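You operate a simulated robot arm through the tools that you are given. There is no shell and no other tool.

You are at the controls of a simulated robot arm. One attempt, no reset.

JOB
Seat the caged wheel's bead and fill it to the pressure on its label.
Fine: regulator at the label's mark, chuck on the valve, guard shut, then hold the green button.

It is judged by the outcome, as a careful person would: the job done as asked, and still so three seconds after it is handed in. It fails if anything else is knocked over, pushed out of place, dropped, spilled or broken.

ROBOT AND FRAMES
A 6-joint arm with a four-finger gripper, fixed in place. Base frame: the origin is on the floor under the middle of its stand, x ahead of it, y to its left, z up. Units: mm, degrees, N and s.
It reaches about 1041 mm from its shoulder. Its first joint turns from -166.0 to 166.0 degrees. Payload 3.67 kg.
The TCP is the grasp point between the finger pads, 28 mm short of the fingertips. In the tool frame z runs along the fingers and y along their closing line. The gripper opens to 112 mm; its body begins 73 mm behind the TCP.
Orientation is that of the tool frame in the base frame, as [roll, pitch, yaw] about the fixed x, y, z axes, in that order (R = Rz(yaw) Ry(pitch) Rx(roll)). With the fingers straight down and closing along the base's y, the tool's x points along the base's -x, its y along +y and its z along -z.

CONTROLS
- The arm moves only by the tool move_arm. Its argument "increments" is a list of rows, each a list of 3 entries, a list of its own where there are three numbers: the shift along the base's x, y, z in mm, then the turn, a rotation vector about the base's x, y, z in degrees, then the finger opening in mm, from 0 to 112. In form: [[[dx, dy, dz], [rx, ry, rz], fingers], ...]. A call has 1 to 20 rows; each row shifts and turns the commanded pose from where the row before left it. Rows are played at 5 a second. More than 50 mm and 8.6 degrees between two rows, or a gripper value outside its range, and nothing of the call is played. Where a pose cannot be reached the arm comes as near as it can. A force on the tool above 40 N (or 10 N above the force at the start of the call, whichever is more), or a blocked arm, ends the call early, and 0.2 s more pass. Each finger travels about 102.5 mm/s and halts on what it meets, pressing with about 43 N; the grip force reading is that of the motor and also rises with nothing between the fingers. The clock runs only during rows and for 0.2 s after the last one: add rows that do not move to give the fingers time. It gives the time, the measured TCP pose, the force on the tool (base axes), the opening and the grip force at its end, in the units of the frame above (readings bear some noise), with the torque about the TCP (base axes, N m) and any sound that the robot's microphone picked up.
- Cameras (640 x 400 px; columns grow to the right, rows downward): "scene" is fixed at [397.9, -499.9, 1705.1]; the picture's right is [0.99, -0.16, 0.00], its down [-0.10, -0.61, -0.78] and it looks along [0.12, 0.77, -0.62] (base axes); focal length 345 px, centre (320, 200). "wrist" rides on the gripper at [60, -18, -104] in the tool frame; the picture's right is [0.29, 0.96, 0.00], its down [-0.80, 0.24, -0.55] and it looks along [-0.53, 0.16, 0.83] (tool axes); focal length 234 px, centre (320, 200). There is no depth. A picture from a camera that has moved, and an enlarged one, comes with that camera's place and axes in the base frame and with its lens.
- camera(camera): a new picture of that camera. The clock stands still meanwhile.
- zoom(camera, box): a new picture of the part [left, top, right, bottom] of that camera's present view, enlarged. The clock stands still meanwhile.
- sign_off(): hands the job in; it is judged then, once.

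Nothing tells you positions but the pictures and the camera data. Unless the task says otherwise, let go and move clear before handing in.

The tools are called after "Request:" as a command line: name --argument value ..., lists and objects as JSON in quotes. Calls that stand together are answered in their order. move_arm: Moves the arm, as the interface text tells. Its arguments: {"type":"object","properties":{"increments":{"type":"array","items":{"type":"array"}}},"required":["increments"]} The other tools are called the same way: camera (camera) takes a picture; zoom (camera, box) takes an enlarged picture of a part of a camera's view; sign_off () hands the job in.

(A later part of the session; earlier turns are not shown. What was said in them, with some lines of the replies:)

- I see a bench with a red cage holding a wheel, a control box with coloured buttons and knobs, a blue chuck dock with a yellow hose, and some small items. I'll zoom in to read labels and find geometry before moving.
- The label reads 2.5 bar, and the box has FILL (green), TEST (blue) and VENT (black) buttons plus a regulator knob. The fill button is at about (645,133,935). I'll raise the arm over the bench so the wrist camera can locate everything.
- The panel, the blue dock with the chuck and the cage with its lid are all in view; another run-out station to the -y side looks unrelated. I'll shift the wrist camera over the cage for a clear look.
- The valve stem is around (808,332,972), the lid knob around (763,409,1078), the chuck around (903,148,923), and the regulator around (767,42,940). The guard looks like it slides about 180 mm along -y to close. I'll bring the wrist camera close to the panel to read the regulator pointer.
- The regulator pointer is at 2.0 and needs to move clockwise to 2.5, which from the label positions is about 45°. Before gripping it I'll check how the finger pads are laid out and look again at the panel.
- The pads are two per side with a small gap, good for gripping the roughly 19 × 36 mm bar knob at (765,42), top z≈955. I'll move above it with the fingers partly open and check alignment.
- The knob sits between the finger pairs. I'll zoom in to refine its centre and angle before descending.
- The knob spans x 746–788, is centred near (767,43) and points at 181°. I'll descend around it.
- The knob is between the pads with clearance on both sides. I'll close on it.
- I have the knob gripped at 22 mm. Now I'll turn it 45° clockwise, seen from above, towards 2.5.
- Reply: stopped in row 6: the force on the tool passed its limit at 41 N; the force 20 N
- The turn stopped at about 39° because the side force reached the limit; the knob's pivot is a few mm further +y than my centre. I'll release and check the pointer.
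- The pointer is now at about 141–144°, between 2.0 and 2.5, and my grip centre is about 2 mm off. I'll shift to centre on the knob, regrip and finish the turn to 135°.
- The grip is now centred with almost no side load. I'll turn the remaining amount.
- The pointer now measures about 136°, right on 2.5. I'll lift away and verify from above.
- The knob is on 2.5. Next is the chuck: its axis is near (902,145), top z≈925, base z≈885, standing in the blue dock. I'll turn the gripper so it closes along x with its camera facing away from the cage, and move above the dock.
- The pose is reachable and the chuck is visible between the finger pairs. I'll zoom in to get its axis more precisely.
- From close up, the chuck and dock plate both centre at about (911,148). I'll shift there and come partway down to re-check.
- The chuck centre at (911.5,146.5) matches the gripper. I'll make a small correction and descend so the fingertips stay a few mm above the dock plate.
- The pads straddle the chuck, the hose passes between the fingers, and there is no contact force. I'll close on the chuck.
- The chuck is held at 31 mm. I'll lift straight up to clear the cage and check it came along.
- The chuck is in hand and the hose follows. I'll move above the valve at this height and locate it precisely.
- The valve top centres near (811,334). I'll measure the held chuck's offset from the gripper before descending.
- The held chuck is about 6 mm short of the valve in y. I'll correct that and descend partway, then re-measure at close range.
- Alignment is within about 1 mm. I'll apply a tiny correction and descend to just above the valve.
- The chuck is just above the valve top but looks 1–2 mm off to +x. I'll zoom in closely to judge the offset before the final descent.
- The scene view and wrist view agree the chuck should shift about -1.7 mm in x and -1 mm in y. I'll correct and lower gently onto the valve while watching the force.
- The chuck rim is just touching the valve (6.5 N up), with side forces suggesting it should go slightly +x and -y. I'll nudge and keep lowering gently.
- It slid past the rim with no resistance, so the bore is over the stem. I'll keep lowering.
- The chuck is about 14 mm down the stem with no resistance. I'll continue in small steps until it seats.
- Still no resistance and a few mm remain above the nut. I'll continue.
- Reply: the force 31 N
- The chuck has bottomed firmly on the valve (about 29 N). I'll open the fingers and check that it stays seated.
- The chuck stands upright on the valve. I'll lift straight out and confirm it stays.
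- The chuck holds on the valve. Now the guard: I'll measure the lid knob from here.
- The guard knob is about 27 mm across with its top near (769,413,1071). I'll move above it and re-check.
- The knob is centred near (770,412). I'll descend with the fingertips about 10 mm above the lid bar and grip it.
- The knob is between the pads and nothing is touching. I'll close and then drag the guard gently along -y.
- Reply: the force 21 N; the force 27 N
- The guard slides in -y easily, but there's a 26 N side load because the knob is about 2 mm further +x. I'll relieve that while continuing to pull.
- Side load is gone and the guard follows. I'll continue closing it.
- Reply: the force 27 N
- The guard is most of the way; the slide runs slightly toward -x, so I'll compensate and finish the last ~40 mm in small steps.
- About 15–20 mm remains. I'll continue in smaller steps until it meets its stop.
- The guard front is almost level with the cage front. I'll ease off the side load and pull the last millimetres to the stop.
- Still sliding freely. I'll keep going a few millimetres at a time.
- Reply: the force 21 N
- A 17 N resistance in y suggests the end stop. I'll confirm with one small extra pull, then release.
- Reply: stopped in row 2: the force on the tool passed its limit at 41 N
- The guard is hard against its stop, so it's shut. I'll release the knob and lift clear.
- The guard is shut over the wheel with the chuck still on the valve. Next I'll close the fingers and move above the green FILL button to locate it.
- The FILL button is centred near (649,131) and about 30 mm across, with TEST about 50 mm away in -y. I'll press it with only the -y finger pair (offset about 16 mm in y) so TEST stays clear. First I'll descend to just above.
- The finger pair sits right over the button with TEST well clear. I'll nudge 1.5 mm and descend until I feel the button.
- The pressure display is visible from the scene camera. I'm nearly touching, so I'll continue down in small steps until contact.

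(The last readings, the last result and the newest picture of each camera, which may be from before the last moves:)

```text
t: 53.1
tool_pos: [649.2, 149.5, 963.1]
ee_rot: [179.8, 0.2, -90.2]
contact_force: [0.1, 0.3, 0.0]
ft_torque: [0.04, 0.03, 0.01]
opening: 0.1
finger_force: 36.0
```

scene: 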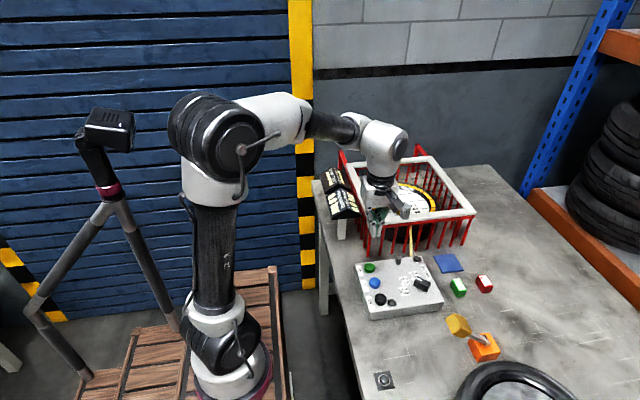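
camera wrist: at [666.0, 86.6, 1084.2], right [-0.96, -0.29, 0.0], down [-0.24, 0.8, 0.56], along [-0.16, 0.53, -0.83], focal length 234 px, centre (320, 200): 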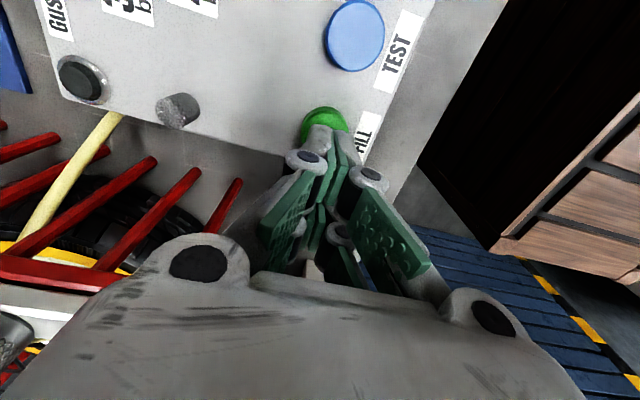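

No contact yet. I'll keep lowering.

Request:
move_arm --increments '[[[0, -0.5, -1], [0, 0, 0], 0], [[0, 0, -1], [0, 0, 0], 0], [[0, 0, -1], [0, 0, 0], 0], [[0, 0, 0], [0, 0, 0], 0]]'

Request:
zoom --camera "scene" --box '[340, 240, 400, 280]'

Request:
zoom --camera "wrist" --box '[260, 90, 400, 180]'

```text
t: 54.1
tool_pos: [648.8, 147.6, 959.2]
ee_rot: [179.8, 0.0, -90.3]
contact_force: [-0.2, 0.3, 0.4]
ft_torque: [-0.02, 0.0, 0.02]
opening: 5.8
finger_force: 35.8
```

```text
10.00 times, centred on (370, 260) of scene
camera zoom: at [397.9, -499.9, 1705.1], right [0.99, -0.16, 0.0], down [-0.1, -0.61, -0.78], along [0.12, 0.77, -0.62], focal length 3449 px, centre (-180, -400)
```

zoom: 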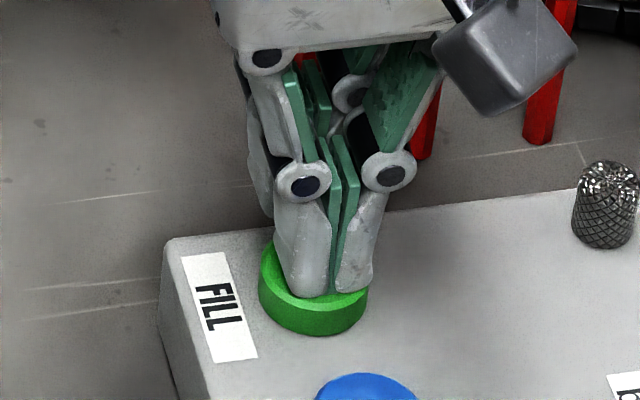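

```text
4.44 times, centred on (330, 135) of wrist
camera zoom: at [667.4, 87.1, 1062.5], right [-0.96, -0.29, 0.0], down [-0.24, 0.8, 0.56], along [-0.16, 0.53, -0.83], focal length 1041 px, centre (276, 489)
```

zoom: 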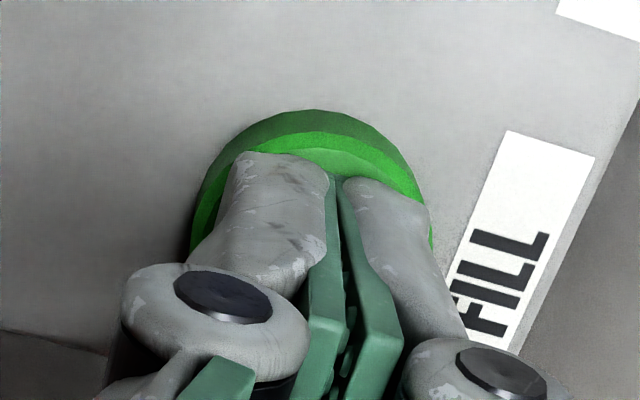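

The fingertips look to be right at the button face and the fingers have spread slightly. I'll keep pressing carefully.

Request:
move_arm --increments '[[[0, 0, -1], [0, 0, 0], 0], [[0, 0, -1], [0, 0, 0], 0], [[0, 0, 0], [0, 0, 0], 0]]'

Request:
zoom --camera "scene" --box '[310, 160, 400, 230]'

```text
t: 54.9
tool_pos: [650.0, 148.1, 956.7]
ee_rot: [179.8, 0.1, -90.3]
contact_force: [0.7, 0.4, 0.8]
ft_torque: [-0.05, -0.04, 0.0]
opening: 5.9
finger_force: 35.2
```

```text
5.71 times, centred on (355, 195) of scene
camera zoom: at [397.9, -499.9, 1705.1], right [0.99, -0.16, 0.0], down [-0.1, -0.61, -0.78], along [0.12, 0.77, -0.62], focal length 1971 px, centre (120, 229)
```

zoom: 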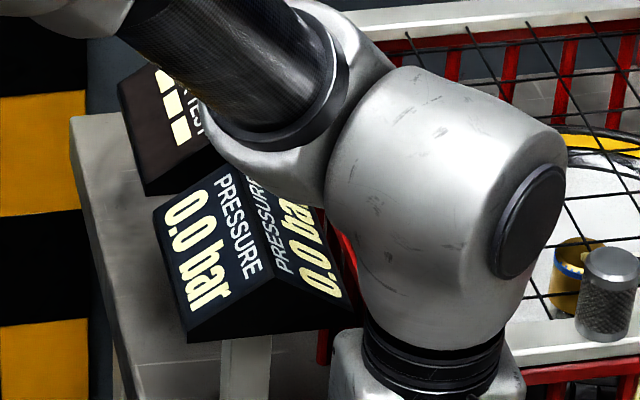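

Display still reads 0.0 with no contact force, so I'm barely touching. I'll continue down.

Request:
move_arm --increments '[[[0, 0, -1], [0, 0, 0], 0], [[0, 0, -1], [0, 0, 0], 0], [[0, 0, -1], [0, 0, 0], 0], [[0, 0, 0], [0, 0, 0], 0]]'

Request:
zoom --camera "scene" --box '[340, 240, 400, 280]'

Request:
zoom --camera "wrist" --box '[260, 90, 400, 180]'

```text
t: 55.9
tool_pos: [648.0, 146.9, 953.8]
ee_rot: [179.8, 0.1, -90.2]
contact_force: [-0.5, 0.6, 2.8]
ft_torque: [-0.03, 0.01, -0.03]
opening: 5.8
finger_force: 35.2
heard: click
```

```text
10.00 times, centred on (370, 260) of scene
camera zoom: at [397.9, -499.9, 1705.1], right [0.99, -0.16, 0.0], down [-0.1, -0.61, -0.78], along [0.12, 0.77, -0.62], focal length 3449 px, centre (-180, -400)
```

zoom: 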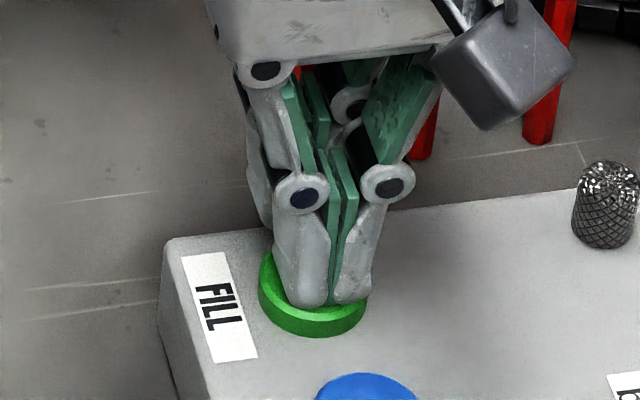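

```text
4.44 times, centred on (330, 135) of wrist
camera zoom: at [667.4, 86.7, 1058.0], right [-0.96, -0.29, 0.0], down [-0.24, 0.8, 0.56], along [-0.16, 0.53, -0.83], focal length 1041 px, centre (276, 489)
```

zoom: 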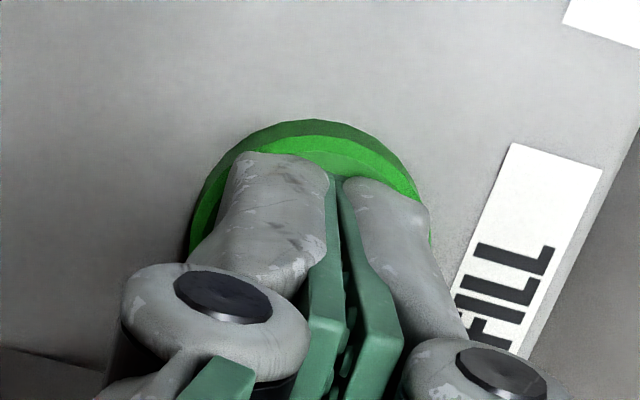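

I heard a click, so the FILL switch engaged. I'll press 1 mm more for margin, hold about 2 s and check the display.

Request:
move_arm --increments '[[[0, 0, -1], [0, 0, 0], 0], [[0, 0, 0], [0, 0, 0], 0], [[0, 0, 0], [0, 0, 0], 0], [[0, 0, 0], [0, 0, 0], 0], [[0, 0, 0], [0, 0, 0], 0], [[0, 0, 0], [0, 0, 0], 0], [[0, 0, 0], [0, 0, 0], 0], [[0, 0, 0], [0, 0, 0], 0]]'

Request:
zoom --camera "scene" --box '[310, 160, 400, 230]'

Request:
camera --camera "scene"

```text
t: 57.7
tool_pos: [648.6, 147.8, 953.4]
ee_rot: [179.9, 0.1, -90.2]
contact_force: [0.6, -0.1, 2.7]
ft_torque: [-0.07, 0.01, 0.01]
opening: 5.8
finger_force: 35.8
```

```text
5.71 times, centred on (355, 195) of scene
camera zoom: at [397.9, -499.9, 1705.1], right [0.99, -0.16, 0.0], down [-0.1, -0.61, -0.78], along [0.12, 0.77, -0.62], focal length 1971 px, centre (120, 229)
```

zoom: 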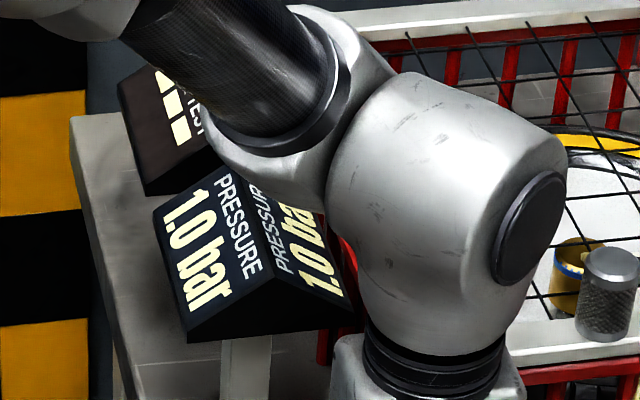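

```text
taken
```

scene: 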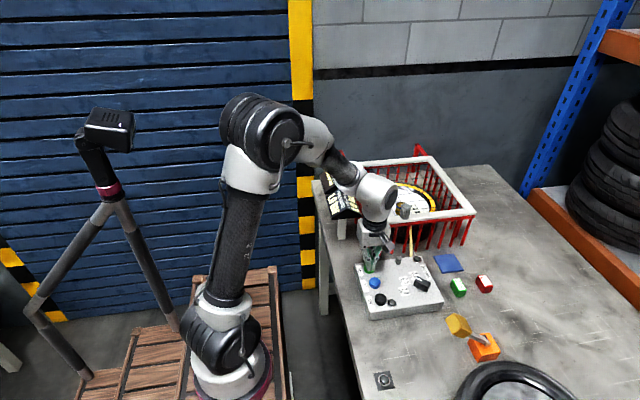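

Pressure has risen to 1.0 bar, about 0.5 bar/s. I'll keep holding in short steps and watch the display.

Request:
move_arm --increments '[[[0, 0, 0], [0, 0, 0], 0], [[0, 0, 0], [0, 0, 0], 0], [[0, 0, 0], [0, 0, 0], 0], [[0, 0, 0], [0, 0, 0], 0], [[0, 0, 0], [0, 0, 0], 0], [[0, 0, 0], [0, 0, 0], 0], [[0, 0, 0], [0, 0, 0], 0], [[0, 0, 0], [0, 0, 0], 0]]'

Request:
zoom --camera "scene" --box '[310, 160, 400, 230]'

```text
t: 59.5
tool_pos: [648.7, 148.1, 953.4]
ee_rot: [179.7, 0.1, -90.2]
contact_force: [0.9, 0.7, 2.1]
ft_torque: [-0.05, 0.0, 0.03]
opening: 6.0
finger_force: 36.0
```

```text
5.71 times, centred on (355, 195) of scene
camera zoom: at [397.9, -499.9, 1705.1], right [0.99, -0.16, 0.0], down [-0.1, -0.61, -0.78], along [0.12, 0.77, -0.62], focal length 1971 px, centre (120, 229)
```

zoom: 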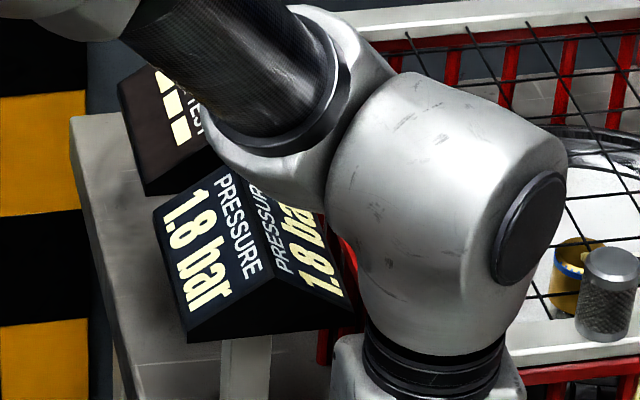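

Now 1.8 bar, and the yellow bead ring has disappeared, so the bead appears seated. I'll hold a bit longer.

Request:
move_arm --increments '[[[0, 0, 0], [0, 0, 0], 0], [[0, 0, 0], [0, 0, 0], 0], [[0, 0, 0], [0, 0, 0], 0], [[0, 0, 0], [0, 0, 0], 0], [[0, 0, 0], [0, 0, 0], 0]]'

Request:
zoom --camera "scene" --box '[310, 160, 400, 230]'

```text
t: 60.7
tool_pos: [650.2, 147.8, 952.9]
ee_rot: [179.8, 0.1, -90.2]
contact_force: [1.2, 1.2, 3.7]
ft_torque: [-0.05, -0.02, 0.02]
opening: 5.9
finger_force: 36.1
```

```text
5.71 times, centred on (355, 195) of scene
camera zoom: at [397.9, -499.9, 1705.1], right [0.99, -0.16, 0.0], down [-0.1, -0.61, -0.78], along [0.12, 0.77, -0.62], focal length 1971 px, centre (120, 229)
```

zoom: 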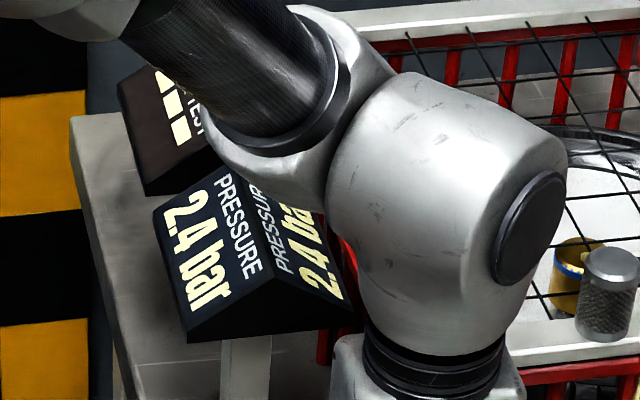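

2.4 bar now. I'll hold in very short steps to see whether it levels off at 2.5.

Request:
move_arm --increments '[[[0, 0, 0], [0, 0, 0], 0]]'

Request:
zoom --camera "scene" --box '[310, 160, 400, 230]'

```text
t: 61.1
tool_pos: [649.2, 148.2, 953.3]
ee_rot: [179.9, 0.1, -90.2]
contact_force: [-0.1, -0.2, 2.7]
ft_torque: [-0.02, 0.0, 0.0]
opening: 6.1
finger_force: 35.9
```

```text
5.71 times, centred on (355, 195) of scene
camera zoom: at [397.9, -499.9, 1705.1], right [0.99, -0.16, 0.0], down [-0.1, -0.61, -0.78], along [0.12, 0.77, -0.62], focal length 1971 px, centre (120, 229)
```

zoom: 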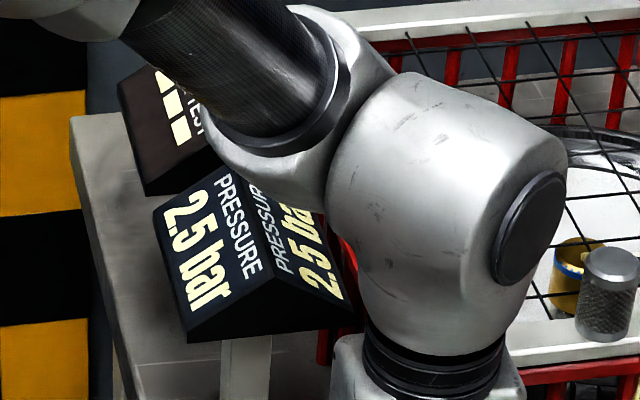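

The display reads 2.5 bar, so I'll release the button now and lift clear.

Request:
move_arm --increments '[[[0, 0, 15], [0, 0, 0], 0], [[0, 0, 25], [0, 0, 0], 0], [[0, 0, 40], [0, 0, 0], 0], [[0, 0, 40], [0, 0, 0], 0], [[0, 0, 0], [0, 0, 0], 0]]'

Request:
zoom --camera "scene" --box '[310, 130, 490, 260]'

Request:
camera --camera "wrist"

```text
t: 62.3
tool_pos: [649.1, 148.4, 1070.6]
ee_rot: [179.8, 0.1, -90.2]
contact_force: [0.5, 0.5, 0.6]
ft_torque: [0.0, 0.01, 0.05]
opening: 0.1
finger_force: 35.5
```

```text
3.08 times, centred on (400, 195) of scene
camera zoom: at [397.9, -499.9, 1705.1], right [0.99, -0.16, 0.0], down [-0.1, -0.61, -0.78], along [0.12, 0.77, -0.62], focal length 1061 px, centre (74, 215)
```

zoom: 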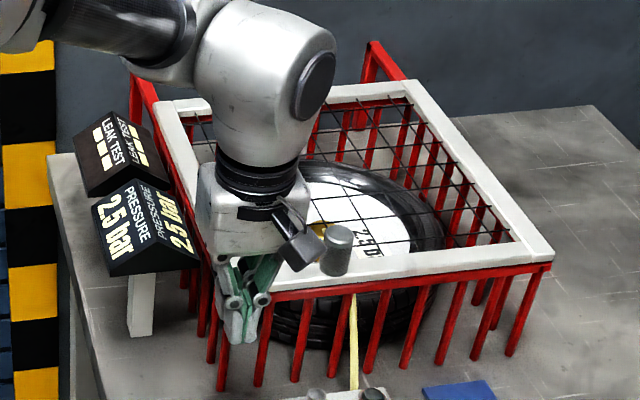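

```text
taken
camera wrist: at [667.3, 87.6, 1174.7], right [-0.96, -0.29, 0.0], down [-0.24, 0.8, 0.56], along [-0.16, 0.53, -0.83], focal length 234 px, centre (320, 200)
```

wrist: 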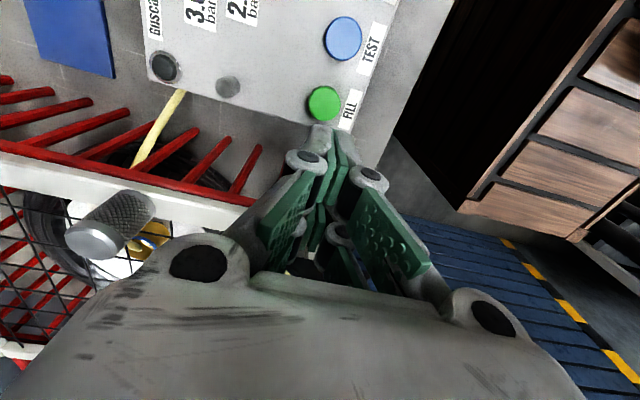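

The display holds 2.5 bar after release. I'll move the arm up and back, then check the wheel, guard and display over a few seconds.

Request:
move_arm --increments '[[[-10, -10, 40], [0, 0, 0], 20], [[-15, -20, 40], [0, 0, 0], 40], [[-15, -20, 40], [0, 0, 0], 60], [[-20, -20, 30], [0, 0, 0], 60], [[-20, -20, 20], [0, 0, 0], 60], [[-20, -20, 0], [0, 0, 0], 60], [[0, 0, 0], [0, 0, 0], 60], [[0, 0, 0], [0, 0, 0], 60], [[0, 0, 0], [0, 0, 0], 60], [[0, 0, 0], [0, 0, 0], 60], [[0, 0, 0], [0, 0, 0], 60]]'

Request:
camera --camera "scene"

Request:
zoom --camera "scene" --box '[310, 130, 490, 260]'

Request:
zoom --camera "scene" --box '[340, 240, 500, 340]'

```text
t: 64.7
tool_pos: [548.5, 33.9, 1244.9]
ee_rot: [179.8, 0.1, -90.2]
contact_force: [0.1, -0.4, -0.8]
ft_torque: [0.03, -0.01, -0.01]
opening: 59.8
finger_force: 0.1
```

```text
taken
```

scene: 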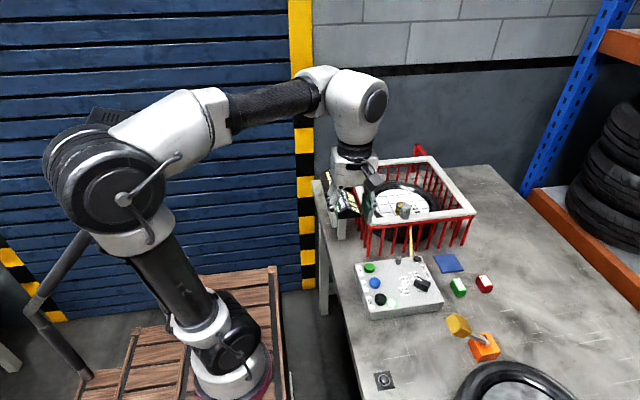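

```text
3.08 times, centred on (400, 195) of scene
camera zoom: at [397.9, -499.9, 1705.1], right [0.99, -0.16, 0.0], down [-0.1, -0.61, -0.78], along [0.12, 0.77, -0.62], focal length 1061 px, centre (74, 215)
```

zoom: 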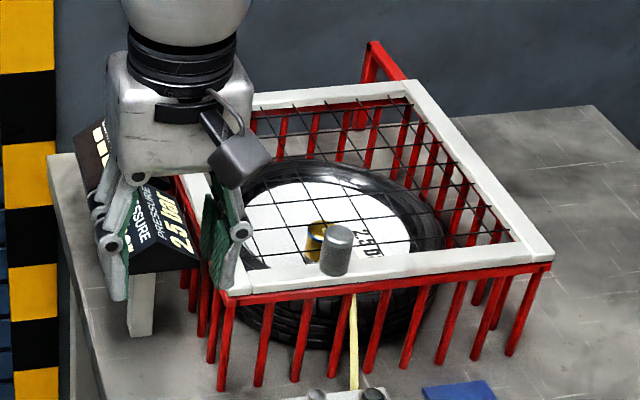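

```text
4.00 times, centred on (420, 290) of scene
camera zoom: at [397.9, -499.9, 1705.1], right [0.99, -0.16, 0.0], down [-0.1, -0.61, -0.78], along [0.12, 0.77, -0.62], focal length 1380 px, centre (-80, -160)
```

zoom: 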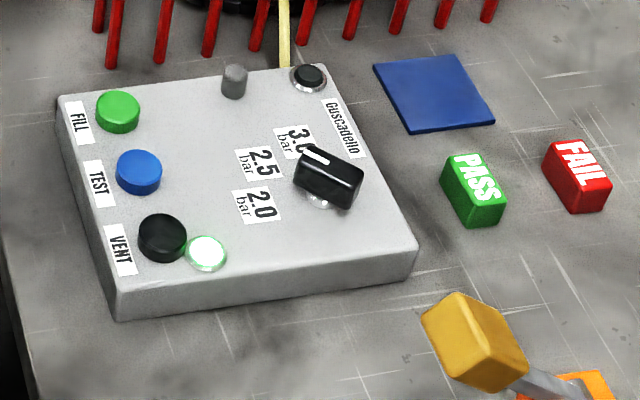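

The lamp by the panel is now green, and the yellow unseated-bead ring no longer shows. I'll move the arm fully out of the way for a last look at the display.

Request:
move_arm --increments '[[[-25, 0, 15], [0, 0, 0], 60], [[-25, 0, 15], [0, 0, 0], 60], [[-25, 0, 10], [0, 0, 0], 60], [[-25, 0, 0], [0, 0, 0], 60], [[-25, 0, 0], [0, 0, 0], 60], [[0, 0, 0], [0, 0, 0], 60], [[0, 0, 0], [0, 0, 0], 60], [[0, 0, 0], [0, 0, 0], 60], [[0, 0, 0], [0, 0, 0], 60], [[0, 0, 0], [0, 0, 0], 60]]'

Request:
zoom --camera "scene" --box '[310, 130, 490, 260]'

Request:
camera --camera "scene"

```text
t: 66.9
tool_pos: [422.5, 37.7, 1281.3]
ee_rot: [179.7, 0.1, -90.2]
contact_force: [-0.5, 0.8, 0.3]
ft_torque: [-0.02, 0.02, -0.04]
opening: 59.8
finger_force: 0.2
```

```text
3.08 times, centred on (400, 195) of scene
camera zoom: at [397.9, -499.9, 1705.1], right [0.99, -0.16, 0.0], down [-0.1, -0.61, -0.78], along [0.12, 0.77, -0.62], focal length 1061 px, centre (74, 215)
```

zoom: 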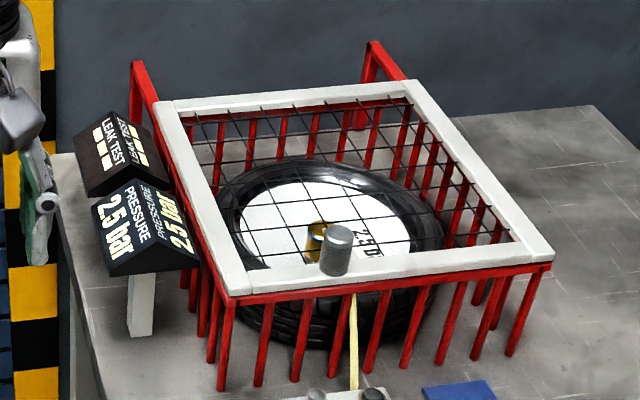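

```text
taken
```

scene: 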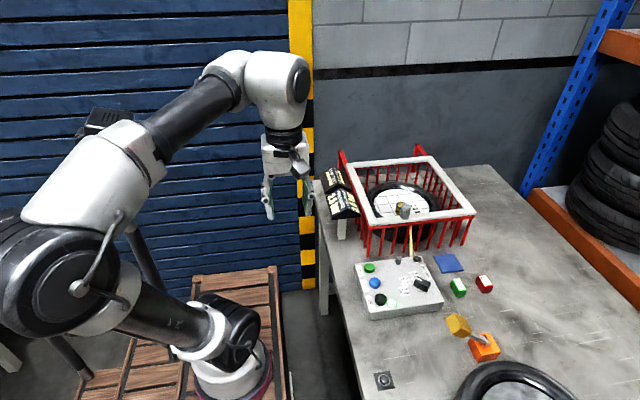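

The display is steady at 2.5 bar, the bead ring is seated, the guard is shut and the chuck is on the valve. The lamp is green and nothing else has moved. The arm is clear, so I'm handing in the job.

Request:
sign_off

```text
The job is handed in.
```

The caged wheel's bead looks seated and the wheel is filled to the 2.5 bar on its label. I handed the job in. No result came back with the hand-in.

- **Regulator:** turned from 2.0 to the 2.5 mark. The pointer measured within a few degrees of it.
- **Chuck:** lifted out of its blue dock and pushed fully onto the valve, where it stayed after I let go.
- **Guard:** slid across until it hit its stop.
- **Fill:** I held the green button until the display read 2.5 bar, then let go. It still read 2.5 bar about five seconds later. The yellow ring around the rim was no longer visible by 1.8 bar, which I took as the bead seating. The microphone picked up no pop.

The small lamp next to VENT is now green. In the last pictures nothing else on the bench had moved, and the arm is clear of the work. I left the chuck on the valve and the guard shut.
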